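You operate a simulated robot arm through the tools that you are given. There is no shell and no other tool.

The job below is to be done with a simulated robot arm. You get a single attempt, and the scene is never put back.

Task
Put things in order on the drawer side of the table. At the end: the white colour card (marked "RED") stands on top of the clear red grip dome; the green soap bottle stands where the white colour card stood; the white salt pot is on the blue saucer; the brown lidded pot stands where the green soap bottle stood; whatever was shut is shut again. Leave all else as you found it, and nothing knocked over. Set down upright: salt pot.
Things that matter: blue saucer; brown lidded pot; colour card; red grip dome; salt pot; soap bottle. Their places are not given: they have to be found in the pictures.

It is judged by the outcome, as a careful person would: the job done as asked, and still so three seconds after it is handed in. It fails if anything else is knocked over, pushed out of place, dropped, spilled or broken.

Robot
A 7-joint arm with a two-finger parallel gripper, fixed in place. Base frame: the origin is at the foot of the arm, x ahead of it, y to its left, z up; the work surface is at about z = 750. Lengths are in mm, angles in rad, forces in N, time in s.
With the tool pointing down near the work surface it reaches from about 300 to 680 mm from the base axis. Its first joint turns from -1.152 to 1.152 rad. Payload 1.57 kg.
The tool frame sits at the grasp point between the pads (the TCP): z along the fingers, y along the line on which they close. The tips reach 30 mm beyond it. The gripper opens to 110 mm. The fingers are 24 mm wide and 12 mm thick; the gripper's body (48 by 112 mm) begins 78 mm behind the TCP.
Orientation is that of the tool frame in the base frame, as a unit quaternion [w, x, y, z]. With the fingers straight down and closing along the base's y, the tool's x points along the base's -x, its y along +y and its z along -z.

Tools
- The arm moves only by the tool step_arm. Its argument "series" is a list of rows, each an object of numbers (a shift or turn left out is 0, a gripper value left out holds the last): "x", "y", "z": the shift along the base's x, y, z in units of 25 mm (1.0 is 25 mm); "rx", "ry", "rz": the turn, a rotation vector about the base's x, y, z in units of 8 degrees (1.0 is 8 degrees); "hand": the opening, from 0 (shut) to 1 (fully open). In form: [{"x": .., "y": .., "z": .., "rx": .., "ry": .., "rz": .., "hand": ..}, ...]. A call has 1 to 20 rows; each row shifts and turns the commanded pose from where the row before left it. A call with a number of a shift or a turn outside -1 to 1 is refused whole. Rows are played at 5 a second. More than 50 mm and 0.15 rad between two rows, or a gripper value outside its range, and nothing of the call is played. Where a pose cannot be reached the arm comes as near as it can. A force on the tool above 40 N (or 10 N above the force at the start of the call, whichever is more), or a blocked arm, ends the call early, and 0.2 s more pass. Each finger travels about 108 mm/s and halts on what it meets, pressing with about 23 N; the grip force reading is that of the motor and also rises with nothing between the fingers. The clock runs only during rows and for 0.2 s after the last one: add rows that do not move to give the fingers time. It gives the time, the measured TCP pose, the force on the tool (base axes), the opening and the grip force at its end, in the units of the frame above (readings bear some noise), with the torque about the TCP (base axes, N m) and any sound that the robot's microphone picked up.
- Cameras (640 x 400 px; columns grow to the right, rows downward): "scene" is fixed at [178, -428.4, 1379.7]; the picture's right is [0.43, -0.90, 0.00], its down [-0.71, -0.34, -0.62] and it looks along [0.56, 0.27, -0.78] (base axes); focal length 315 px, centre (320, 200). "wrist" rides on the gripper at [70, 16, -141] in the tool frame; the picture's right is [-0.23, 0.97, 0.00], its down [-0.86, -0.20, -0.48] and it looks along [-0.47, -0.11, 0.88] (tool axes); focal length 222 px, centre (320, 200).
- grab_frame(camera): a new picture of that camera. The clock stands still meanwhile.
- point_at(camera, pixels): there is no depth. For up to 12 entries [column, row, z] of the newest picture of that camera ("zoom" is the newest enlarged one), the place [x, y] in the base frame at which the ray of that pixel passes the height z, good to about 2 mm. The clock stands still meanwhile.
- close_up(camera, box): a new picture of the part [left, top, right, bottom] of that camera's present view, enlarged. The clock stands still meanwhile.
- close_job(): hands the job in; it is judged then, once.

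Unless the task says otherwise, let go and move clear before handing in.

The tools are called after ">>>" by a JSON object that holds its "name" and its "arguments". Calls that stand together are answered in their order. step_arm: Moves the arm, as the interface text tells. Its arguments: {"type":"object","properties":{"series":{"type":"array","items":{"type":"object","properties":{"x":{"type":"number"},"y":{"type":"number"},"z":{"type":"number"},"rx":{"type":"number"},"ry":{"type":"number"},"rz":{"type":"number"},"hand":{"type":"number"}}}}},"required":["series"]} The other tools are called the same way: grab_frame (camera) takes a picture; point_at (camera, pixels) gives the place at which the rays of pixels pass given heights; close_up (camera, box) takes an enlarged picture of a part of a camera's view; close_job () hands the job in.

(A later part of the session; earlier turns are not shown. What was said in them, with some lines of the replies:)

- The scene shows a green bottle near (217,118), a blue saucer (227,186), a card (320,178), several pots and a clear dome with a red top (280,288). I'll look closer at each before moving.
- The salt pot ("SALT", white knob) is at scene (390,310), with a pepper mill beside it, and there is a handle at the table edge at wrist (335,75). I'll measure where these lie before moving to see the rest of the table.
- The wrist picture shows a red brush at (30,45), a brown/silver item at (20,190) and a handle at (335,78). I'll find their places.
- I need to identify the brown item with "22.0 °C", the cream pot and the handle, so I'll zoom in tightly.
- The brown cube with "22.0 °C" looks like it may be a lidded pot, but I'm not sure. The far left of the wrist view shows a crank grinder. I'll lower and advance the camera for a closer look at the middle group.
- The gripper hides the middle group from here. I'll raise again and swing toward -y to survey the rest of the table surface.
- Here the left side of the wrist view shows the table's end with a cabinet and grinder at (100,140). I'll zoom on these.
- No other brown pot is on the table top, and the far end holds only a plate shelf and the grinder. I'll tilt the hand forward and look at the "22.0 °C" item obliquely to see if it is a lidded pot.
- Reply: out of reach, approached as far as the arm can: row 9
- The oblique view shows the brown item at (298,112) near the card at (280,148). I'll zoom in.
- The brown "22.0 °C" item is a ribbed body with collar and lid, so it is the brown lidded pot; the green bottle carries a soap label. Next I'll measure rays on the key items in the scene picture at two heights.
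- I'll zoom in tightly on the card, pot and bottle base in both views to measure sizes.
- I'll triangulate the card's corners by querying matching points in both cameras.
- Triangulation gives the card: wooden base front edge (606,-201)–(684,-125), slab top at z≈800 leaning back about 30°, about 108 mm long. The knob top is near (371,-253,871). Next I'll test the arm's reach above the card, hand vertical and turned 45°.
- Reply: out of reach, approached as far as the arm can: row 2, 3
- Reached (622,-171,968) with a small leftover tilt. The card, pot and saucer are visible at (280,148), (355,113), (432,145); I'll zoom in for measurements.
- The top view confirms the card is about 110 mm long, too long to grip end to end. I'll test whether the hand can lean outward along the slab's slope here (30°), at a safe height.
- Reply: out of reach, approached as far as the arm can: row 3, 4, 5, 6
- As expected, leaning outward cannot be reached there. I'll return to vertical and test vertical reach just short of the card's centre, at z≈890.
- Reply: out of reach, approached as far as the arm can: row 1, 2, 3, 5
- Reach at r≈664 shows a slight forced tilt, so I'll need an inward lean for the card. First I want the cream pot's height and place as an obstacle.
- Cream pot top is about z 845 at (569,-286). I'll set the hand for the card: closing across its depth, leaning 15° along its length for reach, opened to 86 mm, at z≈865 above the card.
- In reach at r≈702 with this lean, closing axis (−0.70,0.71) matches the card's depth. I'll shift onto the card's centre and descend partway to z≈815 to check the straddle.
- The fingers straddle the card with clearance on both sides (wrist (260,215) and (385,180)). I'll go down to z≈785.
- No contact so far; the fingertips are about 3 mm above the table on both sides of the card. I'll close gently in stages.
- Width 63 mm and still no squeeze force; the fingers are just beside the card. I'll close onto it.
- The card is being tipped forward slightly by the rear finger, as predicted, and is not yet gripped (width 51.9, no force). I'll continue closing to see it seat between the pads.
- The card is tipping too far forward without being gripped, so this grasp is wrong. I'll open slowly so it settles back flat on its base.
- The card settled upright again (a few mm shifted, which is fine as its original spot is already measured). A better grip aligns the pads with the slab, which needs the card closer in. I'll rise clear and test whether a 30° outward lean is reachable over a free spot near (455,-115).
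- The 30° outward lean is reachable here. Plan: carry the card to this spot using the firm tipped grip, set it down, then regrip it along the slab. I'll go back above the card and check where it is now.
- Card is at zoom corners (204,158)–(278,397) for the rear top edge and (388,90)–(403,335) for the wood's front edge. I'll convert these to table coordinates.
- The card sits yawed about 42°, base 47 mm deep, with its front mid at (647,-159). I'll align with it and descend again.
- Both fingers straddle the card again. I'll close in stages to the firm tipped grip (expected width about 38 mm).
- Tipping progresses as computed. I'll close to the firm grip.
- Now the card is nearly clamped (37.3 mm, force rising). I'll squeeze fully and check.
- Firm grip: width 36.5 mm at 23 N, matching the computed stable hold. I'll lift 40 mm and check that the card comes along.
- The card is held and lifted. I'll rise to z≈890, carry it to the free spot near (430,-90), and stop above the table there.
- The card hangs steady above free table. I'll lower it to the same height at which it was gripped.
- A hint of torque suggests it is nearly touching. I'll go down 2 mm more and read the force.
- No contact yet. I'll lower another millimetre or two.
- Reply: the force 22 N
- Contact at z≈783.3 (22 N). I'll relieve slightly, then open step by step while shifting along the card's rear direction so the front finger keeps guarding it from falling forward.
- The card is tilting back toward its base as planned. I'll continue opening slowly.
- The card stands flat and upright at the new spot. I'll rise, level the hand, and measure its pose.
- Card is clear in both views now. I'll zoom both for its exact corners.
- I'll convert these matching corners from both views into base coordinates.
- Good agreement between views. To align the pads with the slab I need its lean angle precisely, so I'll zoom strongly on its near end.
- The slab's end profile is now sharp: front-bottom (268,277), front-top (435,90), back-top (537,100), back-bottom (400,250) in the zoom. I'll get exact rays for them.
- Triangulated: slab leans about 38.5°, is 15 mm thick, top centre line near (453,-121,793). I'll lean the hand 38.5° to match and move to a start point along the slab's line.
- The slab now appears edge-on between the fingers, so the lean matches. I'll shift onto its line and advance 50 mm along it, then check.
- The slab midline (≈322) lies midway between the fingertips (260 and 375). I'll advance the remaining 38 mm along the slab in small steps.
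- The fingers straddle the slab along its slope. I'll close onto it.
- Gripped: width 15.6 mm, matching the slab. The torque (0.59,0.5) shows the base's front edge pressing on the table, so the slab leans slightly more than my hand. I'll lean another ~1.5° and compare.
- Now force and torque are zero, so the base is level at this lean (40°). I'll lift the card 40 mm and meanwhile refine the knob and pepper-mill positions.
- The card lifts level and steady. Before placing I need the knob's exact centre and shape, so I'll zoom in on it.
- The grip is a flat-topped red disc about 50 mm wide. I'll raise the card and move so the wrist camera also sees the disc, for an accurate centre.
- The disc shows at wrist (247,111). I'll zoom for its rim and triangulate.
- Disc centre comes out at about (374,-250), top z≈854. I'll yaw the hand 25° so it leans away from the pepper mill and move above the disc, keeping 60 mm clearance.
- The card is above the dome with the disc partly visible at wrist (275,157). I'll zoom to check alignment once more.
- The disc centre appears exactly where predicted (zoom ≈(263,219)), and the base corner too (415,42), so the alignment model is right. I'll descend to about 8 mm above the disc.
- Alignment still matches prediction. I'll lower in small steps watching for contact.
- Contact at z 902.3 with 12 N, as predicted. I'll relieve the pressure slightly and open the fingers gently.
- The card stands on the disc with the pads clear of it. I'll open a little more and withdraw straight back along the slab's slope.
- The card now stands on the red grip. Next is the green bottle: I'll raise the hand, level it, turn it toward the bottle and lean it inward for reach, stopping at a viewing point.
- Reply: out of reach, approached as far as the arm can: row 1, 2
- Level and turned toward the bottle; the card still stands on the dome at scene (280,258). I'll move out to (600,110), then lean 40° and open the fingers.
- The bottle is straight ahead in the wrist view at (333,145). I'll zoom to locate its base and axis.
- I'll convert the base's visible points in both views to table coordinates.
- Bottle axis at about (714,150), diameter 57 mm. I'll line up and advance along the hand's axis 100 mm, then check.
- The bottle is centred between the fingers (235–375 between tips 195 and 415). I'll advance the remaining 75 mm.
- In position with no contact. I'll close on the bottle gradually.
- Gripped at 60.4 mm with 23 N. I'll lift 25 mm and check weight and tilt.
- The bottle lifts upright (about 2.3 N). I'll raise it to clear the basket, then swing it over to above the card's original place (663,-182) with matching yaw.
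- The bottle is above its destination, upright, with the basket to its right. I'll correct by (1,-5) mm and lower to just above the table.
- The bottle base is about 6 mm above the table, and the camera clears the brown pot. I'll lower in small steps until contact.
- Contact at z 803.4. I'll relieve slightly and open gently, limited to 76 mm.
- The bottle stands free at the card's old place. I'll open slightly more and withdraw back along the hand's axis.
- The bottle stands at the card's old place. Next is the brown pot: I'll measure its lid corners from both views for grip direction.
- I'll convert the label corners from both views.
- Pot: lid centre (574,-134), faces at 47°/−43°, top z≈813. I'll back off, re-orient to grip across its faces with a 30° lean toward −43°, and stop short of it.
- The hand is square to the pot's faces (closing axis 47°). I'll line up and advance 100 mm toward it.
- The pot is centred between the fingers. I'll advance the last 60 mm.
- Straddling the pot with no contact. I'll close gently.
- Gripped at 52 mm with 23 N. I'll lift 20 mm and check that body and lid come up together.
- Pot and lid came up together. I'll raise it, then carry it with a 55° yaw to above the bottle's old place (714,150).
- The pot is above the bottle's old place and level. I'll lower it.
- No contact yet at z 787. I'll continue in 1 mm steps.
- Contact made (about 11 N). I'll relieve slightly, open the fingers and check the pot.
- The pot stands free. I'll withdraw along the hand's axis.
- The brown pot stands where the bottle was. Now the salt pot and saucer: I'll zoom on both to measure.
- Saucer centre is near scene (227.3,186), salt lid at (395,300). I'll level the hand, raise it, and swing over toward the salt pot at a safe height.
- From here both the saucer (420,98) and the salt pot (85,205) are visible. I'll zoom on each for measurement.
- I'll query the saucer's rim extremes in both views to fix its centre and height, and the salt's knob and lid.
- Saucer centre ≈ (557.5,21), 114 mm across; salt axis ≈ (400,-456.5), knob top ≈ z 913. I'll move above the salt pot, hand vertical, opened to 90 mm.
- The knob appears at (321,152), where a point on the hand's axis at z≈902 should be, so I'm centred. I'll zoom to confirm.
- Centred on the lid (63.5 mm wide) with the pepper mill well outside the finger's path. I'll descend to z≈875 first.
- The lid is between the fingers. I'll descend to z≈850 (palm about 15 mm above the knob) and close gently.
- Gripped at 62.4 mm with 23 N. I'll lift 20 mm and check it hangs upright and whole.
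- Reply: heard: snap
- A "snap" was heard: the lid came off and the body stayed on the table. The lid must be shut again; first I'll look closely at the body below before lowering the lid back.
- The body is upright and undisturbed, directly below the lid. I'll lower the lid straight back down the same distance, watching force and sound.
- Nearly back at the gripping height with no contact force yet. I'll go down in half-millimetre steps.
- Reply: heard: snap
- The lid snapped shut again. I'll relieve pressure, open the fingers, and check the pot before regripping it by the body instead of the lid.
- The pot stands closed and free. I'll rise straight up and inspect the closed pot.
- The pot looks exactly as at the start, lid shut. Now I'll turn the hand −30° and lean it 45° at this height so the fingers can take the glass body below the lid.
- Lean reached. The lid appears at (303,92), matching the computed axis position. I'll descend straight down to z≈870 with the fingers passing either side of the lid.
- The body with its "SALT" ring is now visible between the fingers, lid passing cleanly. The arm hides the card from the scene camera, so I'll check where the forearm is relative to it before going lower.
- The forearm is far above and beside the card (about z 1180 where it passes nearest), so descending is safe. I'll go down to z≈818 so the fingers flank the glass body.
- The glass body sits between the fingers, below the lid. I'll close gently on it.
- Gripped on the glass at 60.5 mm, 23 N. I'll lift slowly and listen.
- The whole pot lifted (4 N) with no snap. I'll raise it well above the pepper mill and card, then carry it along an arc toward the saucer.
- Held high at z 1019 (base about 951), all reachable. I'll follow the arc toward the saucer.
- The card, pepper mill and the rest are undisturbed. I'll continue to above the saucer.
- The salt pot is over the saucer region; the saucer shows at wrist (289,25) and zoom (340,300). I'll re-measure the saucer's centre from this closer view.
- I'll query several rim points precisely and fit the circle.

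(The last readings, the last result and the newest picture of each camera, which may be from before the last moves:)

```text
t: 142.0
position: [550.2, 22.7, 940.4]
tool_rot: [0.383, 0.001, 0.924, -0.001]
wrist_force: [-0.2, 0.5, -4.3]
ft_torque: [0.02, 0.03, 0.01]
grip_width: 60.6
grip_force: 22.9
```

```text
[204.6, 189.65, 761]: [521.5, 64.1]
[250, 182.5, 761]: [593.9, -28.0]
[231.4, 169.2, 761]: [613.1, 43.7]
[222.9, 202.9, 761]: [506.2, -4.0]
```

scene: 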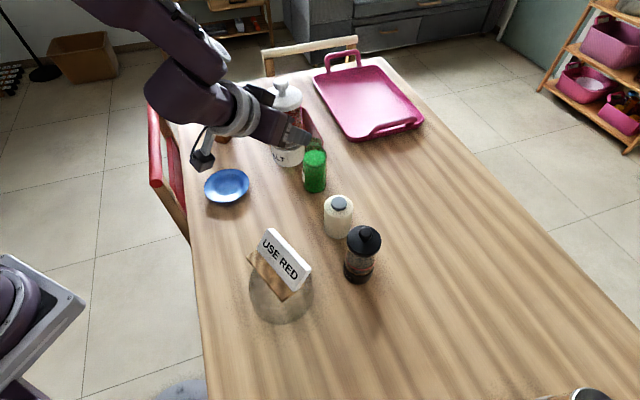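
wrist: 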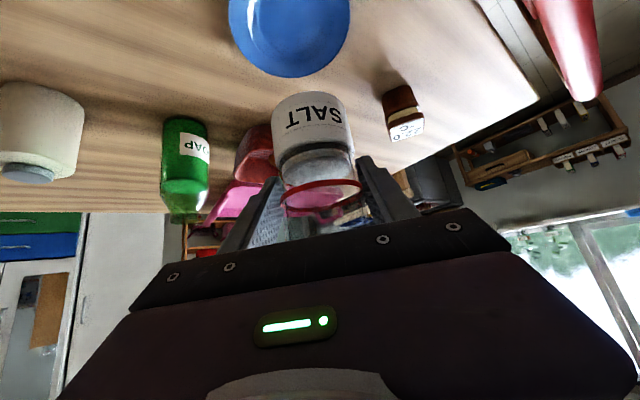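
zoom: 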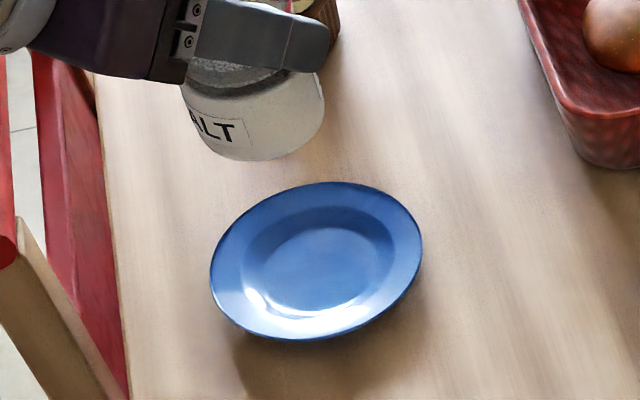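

Circle fits give the saucer centre at about (559,20); the salt axis is 6.4 mm ahead of the TCP. I'll correct slightly and lower to about 7 mm above the saucer.

>>> {"name": "step_arm", "arguments": {"series": [{"x": 0.056, "y": -0.03}, {"z": -0.9}, {"z": -0.9}, {"z": -0.9}, {"z": -0.9}, {"z": -0.6}, {"z": -0.2}, {}]}}

>>> {"name": "close_up", "arguments": {"camera": "scene", "box": [180, 120, 270, 220]}}

>>> {"name": "close_up", "arguments": {"camera": "wrist", "box": [200, 20, 440, 240]}}

```text
t: 143.8
position: [552.2, 18.7, 829.7]
tool_rot: [0.383, 0.001, 0.924, -0.001]
wrist_force: [0.3, 0.1, -3.7]
ft_torque: [0.01, 0.03, -0.01]
grip_width: 60.5
grip_force: 23.0
```

```text
4.00 times, centred on (225, 170) of scene
```

zoom: 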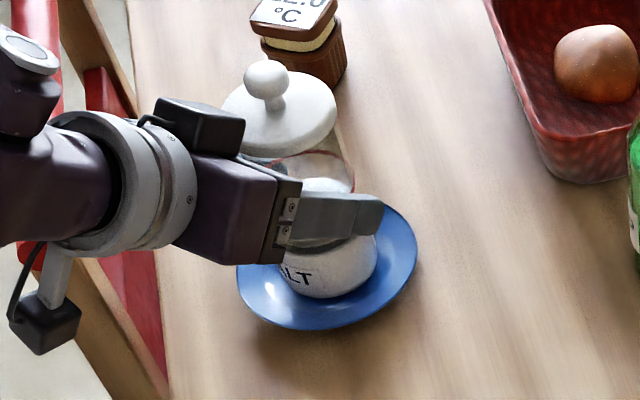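

```text
1.82 times, centred on (320, 130) of wrist
```

zoom: 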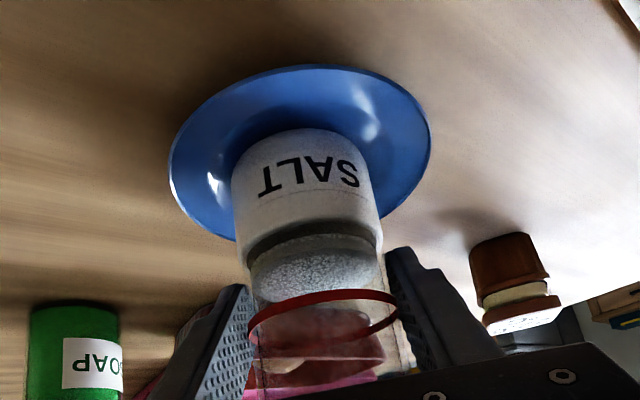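

The base hovers at about rim height, so both can be compared in one plane. I'll query base edge points in both views to check centring.

>>> {"name": "close_up", "arguments": {"camera": "scene", "box": [200, 165, 260, 210]}}

>>> {"name": "close_up", "arguments": {"camera": "wrist", "box": [230, 40, 370, 150]}}

```text
8.89 times, centred on (230, 188) of scene
```

zoom: 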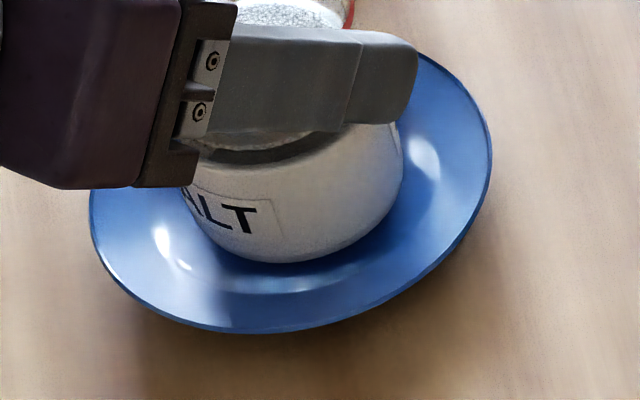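

```text
3.64 times, centred on (300, 95) of wrist
```

zoom: 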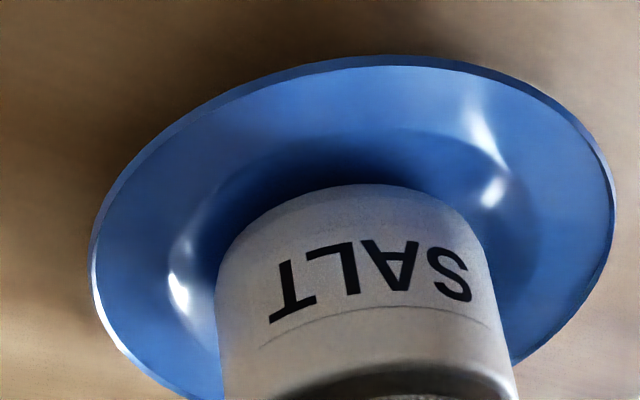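

I'll query rim and base points at the common height z=762.

>>> {"name": "point_at", "arguments": {"camera": "scene", "pixels": [[222.1, 203, 762], [227.75, 195.1, 762], [239.3, 184.1, 762], [215, 188.6, 762], [204.1, 189.7, 762], [249.2, 182.4, 762]]}}

>>> {"name": "point_at", "arguments": {"camera": "wrist", "pixels": [[317.9, 55.7, 762], [315.1, 90.9, 762], [236.8, 110.1, 762], [380.8, 93.6, 762], [271.7, 115.6, 762], [345.3, 108.7, 762]]}}

```text
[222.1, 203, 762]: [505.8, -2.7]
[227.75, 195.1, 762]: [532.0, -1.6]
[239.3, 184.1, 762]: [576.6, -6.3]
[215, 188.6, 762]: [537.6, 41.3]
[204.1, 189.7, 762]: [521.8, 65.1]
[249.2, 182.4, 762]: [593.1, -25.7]
```

```text
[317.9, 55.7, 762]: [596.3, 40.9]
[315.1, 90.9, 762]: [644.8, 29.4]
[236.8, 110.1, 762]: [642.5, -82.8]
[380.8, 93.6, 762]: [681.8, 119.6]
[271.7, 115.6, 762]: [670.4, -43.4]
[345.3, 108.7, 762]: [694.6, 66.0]
```

The scene view says the base and rim are concentric within about 2 mm. The wrist query used an older picture, so I'll grab a fresh one and repeat.

>>> {"name": "grab_frame", "arguments": {"camera": "wrist"}}

>>> {"name": "point_at", "arguments": {"camera": "wrist", "pixels": [[317.9, 55.7, 762], [315.1, 90.9, 762], [236.8, 110.1, 762], [380.8, 93.6, 762], [271.7, 115.6, 762], [345.3, 108.7, 762]]}}

```text
taken
```

wrist: 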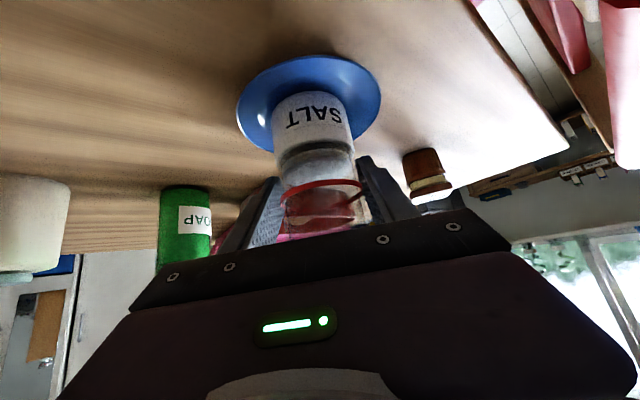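

```text
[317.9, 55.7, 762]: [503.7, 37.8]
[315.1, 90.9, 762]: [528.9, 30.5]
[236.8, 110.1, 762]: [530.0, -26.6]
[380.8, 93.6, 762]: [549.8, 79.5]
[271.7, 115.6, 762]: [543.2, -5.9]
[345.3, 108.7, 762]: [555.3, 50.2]
```

Both views agree the base is centred within about 2 mm. I'll nudge 1 mm and lower in small steps until contact.

>>> {"name": "step_arm", "arguments": {"series": [{"x": -0.05, "y": 0.03, "z": -0.08}, {}]}}

>>> {"name": "step_arm", "arguments": {"series": [{"z": -0.06}, {}]}}

>>> {"name": "step_arm", "arguments": {"series": [{"z": -0.05}, {}]}}

>>> {"name": "step_arm", "arguments": {"series": [{"z": -0.04}, {}]}}

```text
t: 144.4
position: [550.6, 19.9, 827.7]
tool_rot: [0.383, 0.002, 0.924, -0.002]
wrist_force: [0.2, 0.0, -3.7]
ft_torque: [-0.01, 0.04, -0.02]
grip_width: 60.6
grip_force: 22.8
```

```text
t: 145.0
position: [552.0, 21.2, 825.8]
tool_rot: [0.383, 0.002, 0.924, -0.002]
wrist_force: [-0.4, 1.0, -4.5]
ft_torque: [0.02, 0.03, -0.03]
grip_width: 60.8
grip_force: 23.6
```

```text
t: 145.6
position: [550.4, 19.8, 824.9]
tool_rot: [0.382, 0.001, 0.924, -0.001]
wrist_force: [-0.6, -0.2, -3.8]
ft_torque: [0.01, 0.07, -0.01]
grip_width: 60.7
grip_force: 23.0
```

```text
t: 146.2
position: [551.7, 21.1, 824.8]
tool_rot: [0.383, 0.001, 0.924, -0.001]
wrist_force: [0.5, 0.3, -4.8]
ft_torque: [0.0, 0.02, 0.0]
grip_width: 60.6
grip_force: 22.9
```

>>> {"name": "step_arm", "arguments": {"series": [{"z": -0.04}, {}]}}

>>> {"name": "step_arm", "arguments": {"series": [{"z": -0.03}, {}]}}

>>> {"name": "step_arm", "arguments": {"series": [{"z": -0.03}, {}]}}

```text
t: 146.8
position: [550.6, 20.1, 824.3]
tool_rot: [0.384, 0.001, 0.923, -0.001]
wrist_force: [-1.1, 0.9, 2.8]
ft_torque: [0.01, 0.16, -0.01]
grip_width: 60.4
grip_force: 23.0
```

```text
t: 147.4
position: [551.6, 20.2, 823.1]
tool_rot: [0.385, 0.002, 0.923, 0.0]
wrist_force: [-2.5, 1.7, 18.6]
ft_torque: [0.03, 0.01, -0.06]
grip_width: 60.7
grip_force: 22.8
```

```text
t: 148.0
position: [551.4, 19.0, 823.0]
tool_rot: [0.384, 0.001, 0.923, -0.001]
wrist_force: [4.4, -0.7, 19.0]
ft_torque: [-0.07, -0.39, -0.1]
grip_width: 60.4
grip_force: 23.2
```

Contact at z≈823.5. I'll relieve the pressure and check before releasing.

>>> {"name": "step_arm", "arguments": {"series": [{"z": 0.035}, {}]}}

>>> {"name": "close_up", "arguments": {"camera": "scene", "box": [180, 120, 270, 220]}}

>>> {"name": "close_up", "arguments": {"camera": "wrist", "box": [200, 20, 440, 240]}}

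```text
t: 148.6
position: [550.7, 20.1, 822.1]
tool_rot: [0.383, 0.002, 0.924, -0.001]
wrist_force: [3.8, -2.4, 6.3]
ft_torque: [-0.16, -0.52, -0.07]
grip_width: 60.8
grip_force: 22.3
```

```text
4.00 times, centred on (225, 170) of scene
```

zoom: 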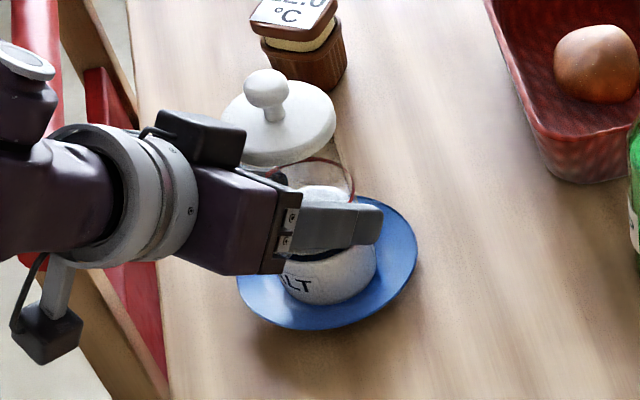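

```text
1.82 times, centred on (320, 130) of wrist
```

zoom: 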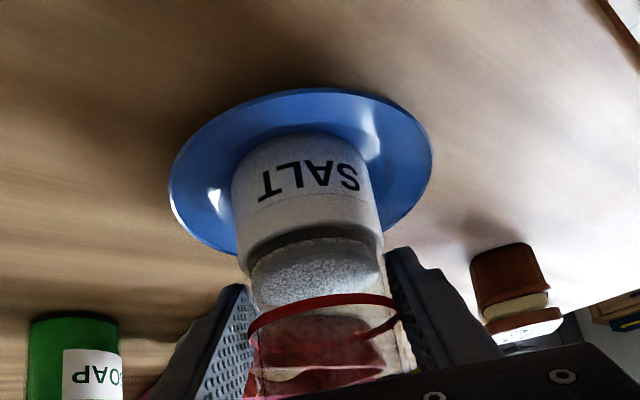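

Slight residual load at the far edge of the base. I'll ease up half a millimetre more, then open slowly.

>>> {"name": "step_arm", "arguments": {"series": [{"z": 0.02}, {}]}}

>>> {"name": "step_arm", "arguments": {"series": [{"hand": 0.54}, {"hand": 0.56}, {"hand": 0.58}, {"hand": 0.62}, {"hand": 0.68}, {"hand": 0.74}, {}]}}

>>> {"name": "close_up", "arguments": {"camera": "scene", "box": [180, 120, 270, 220]}}

>>> {"name": "close_up", "arguments": {"camera": "wrist", "box": [200, 20, 440, 240]}}

```text
t: 149.2
position: [549.6, 21.2, 823.9]
tool_rot: [0.382, 0.001, 0.924, -0.001]
wrist_force: [0.7, -0.4, -4.4]
ft_torque: [0.01, 0.03, -0.02]
grip_width: 60.6
grip_force: 23.1
```

```text
t: 150.8
position: [550.7, 20.9, 824.5]
tool_rot: [0.383, 0.001, 0.924, -0.001]
wrist_force: [-0.2, -0.2, 0.9]
ft_torque: [-0.03, -0.02, -0.02]
grip_width: 81.4
grip_force: 0.0
```

```text
4.00 times, centred on (225, 170) of scene
```

zoom: 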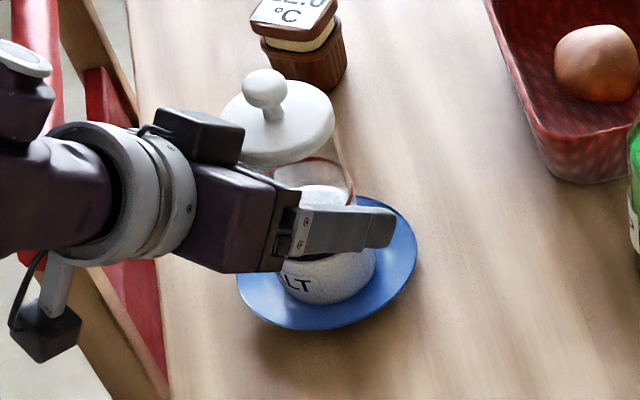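

```text
1.82 times, centred on (320, 130) of wrist
```

zoom: 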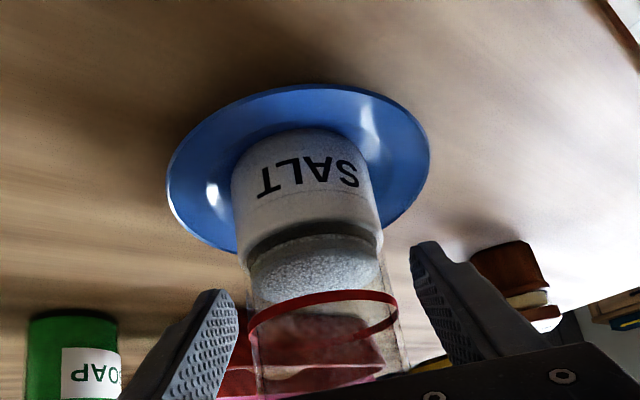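

The salt pot stands on the saucer, fingers clear on both sides. I'll rise straight up clear of the lid.

>>> {"name": "step_arm", "arguments": {"series": [{"z": 0.4}, {"z": 0.8}, {"z": 0.9}, {"z": 0.9}, {"z": 0.9}, {"z": 0.9}, {"z": 0.9}, {"z": 0.9}, {}]}}

>>> {"name": "grab_frame", "arguments": {"camera": "scene"}}

>>> {"name": "grab_frame", "arguments": {"camera": "wrist"}}

```text
t: 152.8
position: [551.5, 21.6, 989.3]
tool_rot: [0.383, 0.002, 0.924, -0.002]
wrist_force: [-0.2, -0.1, -0.1]
ft_torque: [-0.02, 0.0, 0.0]
grip_width: 81.3
grip_force: 0.0
```

```text
taken
```

scene: 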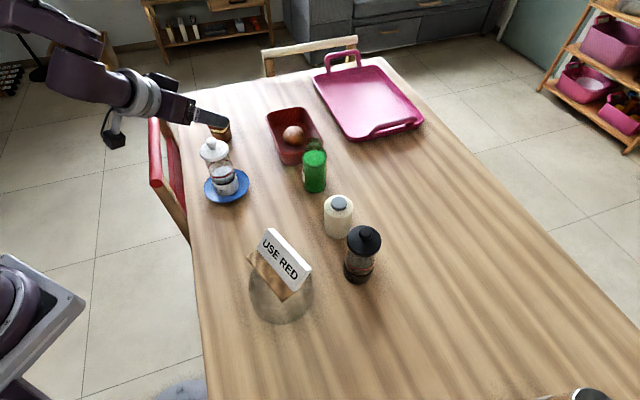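

```text
taken
```

wrist: 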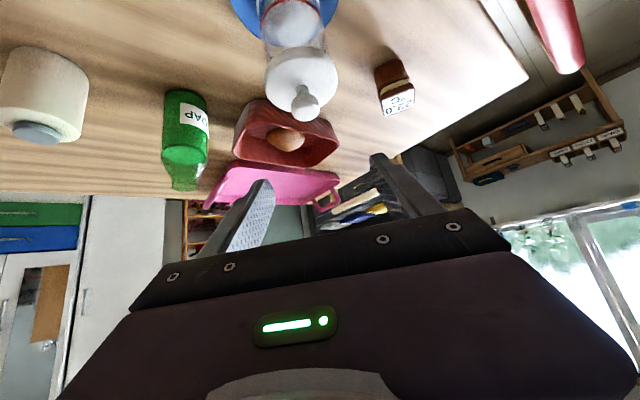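

All four items are placed. I'll level the hand, move it up and away from the salt pot, then inspect everything.

>>> {"name": "step_arm", "arguments": {"series": [{"z": 0.5}, {"ry": 0.9375, "z": 0.3}, {"ry": 0.9375, "z": 0.3}, {"ry": 0.9375, "z": 0.3}, {"ry": 0.9375, "z": 0.3}, {"ry": 0.9375, "z": 0.3}, {"ry": 0.9375, "z": 0.3}, {"x": -0.9, "y": -0.5, "z": 0.3}, {"x": -0.9, "y": -0.5, "z": 0.3}, {"x": -0.9, "y": -0.5, "z": 0.3}, {"x": -0.9, "y": -0.5}, {"x": -0.9, "y": -0.5}, {"x": -0.9, "y": -0.5}, {}]}}

>>> {"name": "grab_frame", "arguments": {"camera": "scene"}}

>>> {"name": "grab_frame", "arguments": {"camera": "wrist"}}

```text
t: 155.8
position: [414.5, -53.6, 1067.2]
tool_rot: [0.0, 0.002, 1.0, -0.003]
wrist_force: [0.5, -0.3, -0.4]
ft_torque: [-0.04, 0.0, 0.0]
grip_width: 81.4
grip_force: 0.1
```

```text
taken
```

scene: 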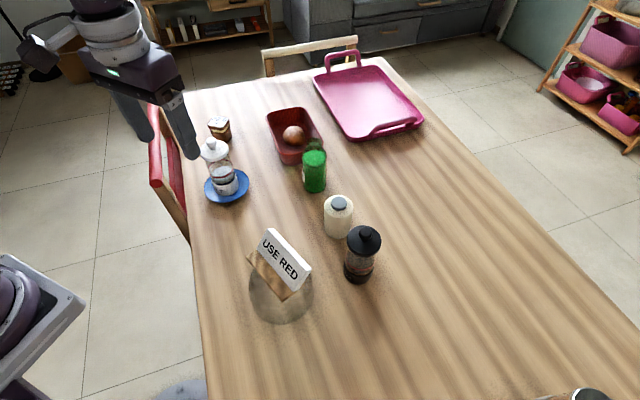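

```text
taken
```

wrist: 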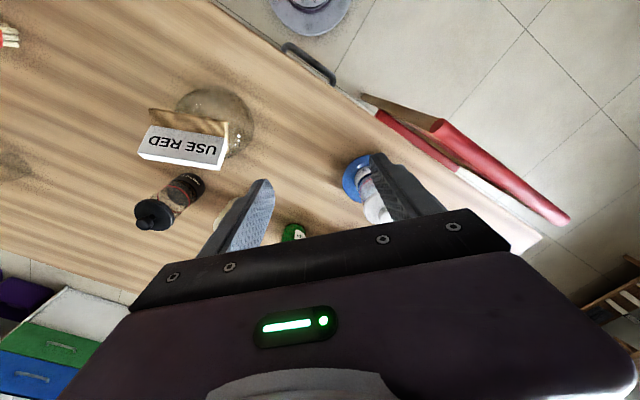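

I'll zoom in on each result for a final check.

>>> {"name": "close_up", "arguments": {"camera": "scene", "box": [190, 105, 260, 215]}}

>>> {"name": "close_up", "arguments": {"camera": "scene", "box": [235, 215, 330, 330]}}

>>> {"name": "close_up", "arguments": {"camera": "scene", "box": [260, 95, 400, 290]}}

>>> {"name": "close_up", "arguments": {"camera": "wrist", "box": [120, 30, 400, 240]}}

```text
3.64 times, centred on (225, 160) of scene
```

zoom: 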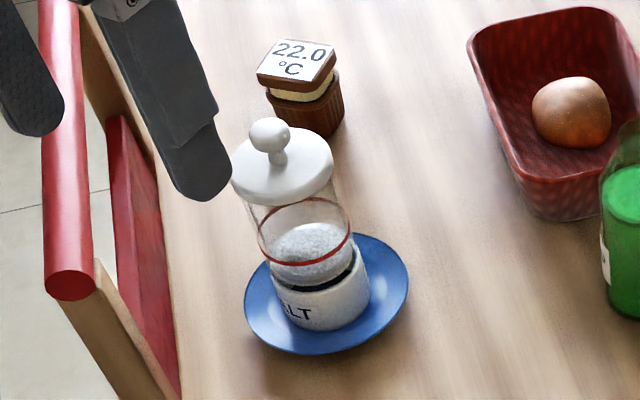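

```text
3.48 times, centred on (282, 272) of scene
```

zoom: 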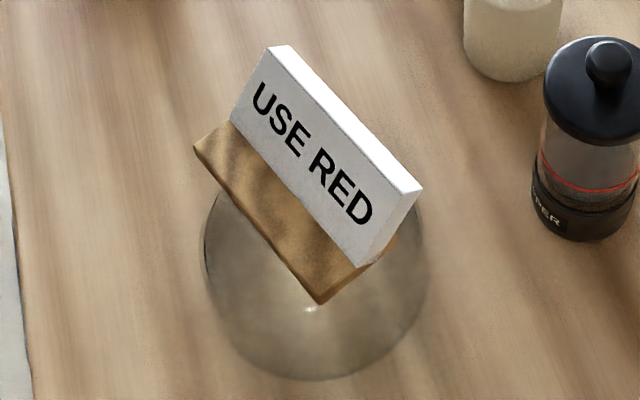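

```text
2.05 times, centred on (330, 192) of scene
```

zoom: 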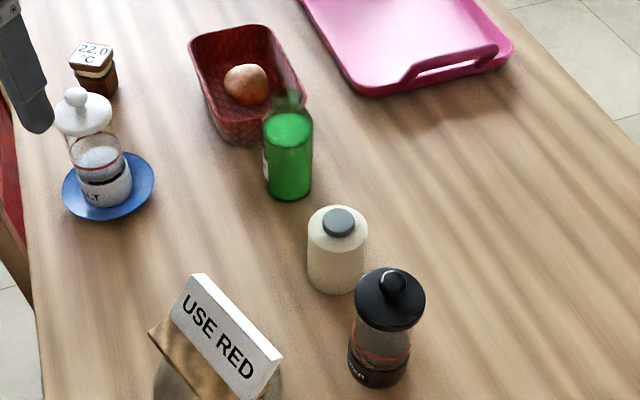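

```text
1.90 times, centred on (260, 135) of wrist
```

zoom: 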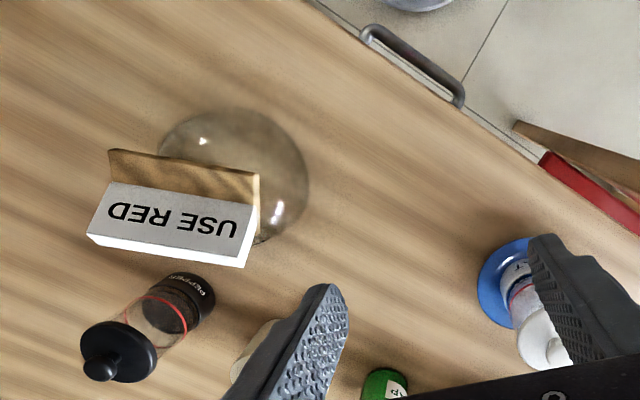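

Everything checks out. The card stands unmoved on the red grip, and the soap bottle stands in the card's old place. The brown pot, lid on, is in the bottle's old place. The salt pot is upright and shut on the saucer, the drawer is shut, and the hand is clear. I'll hand the job in.

>>> {"name": "close_job", "arguments": {}}

```text
The job is handed in.
```

I've handed the job in with everything placed as you asked. In the final pictures nothing was knocked over.

- **Colour card:** it stands on top of the red grip dome. I had to set it down at a free spot on the table and regrip it on the way. It hadn't moved between placing it and the final check.
- **Soap bottle:** it stands where the card stood, at about (664, -180). I measured the card's spot before moving it, so expect a few mm of error.
- **Brown lidded pot:** it stands where the soap bottle stood, at about (714, 150), with its lid on. I took the brown pot with "22.0 °C" on its lid to be this one, because I saw no other on the table. I did not look inside the drawer.
- **Salt pot:** it stands upright on the blue saucer, centred to within about 2 mm. On my first try I gripped its lid and the lid snapped off. I put it straight back, heard it snap shut, and then lifted the pot by its body.
- **Everything else:** the drawer was never opened, and I saw no change to the other items. The gripper is open and clear of the table.
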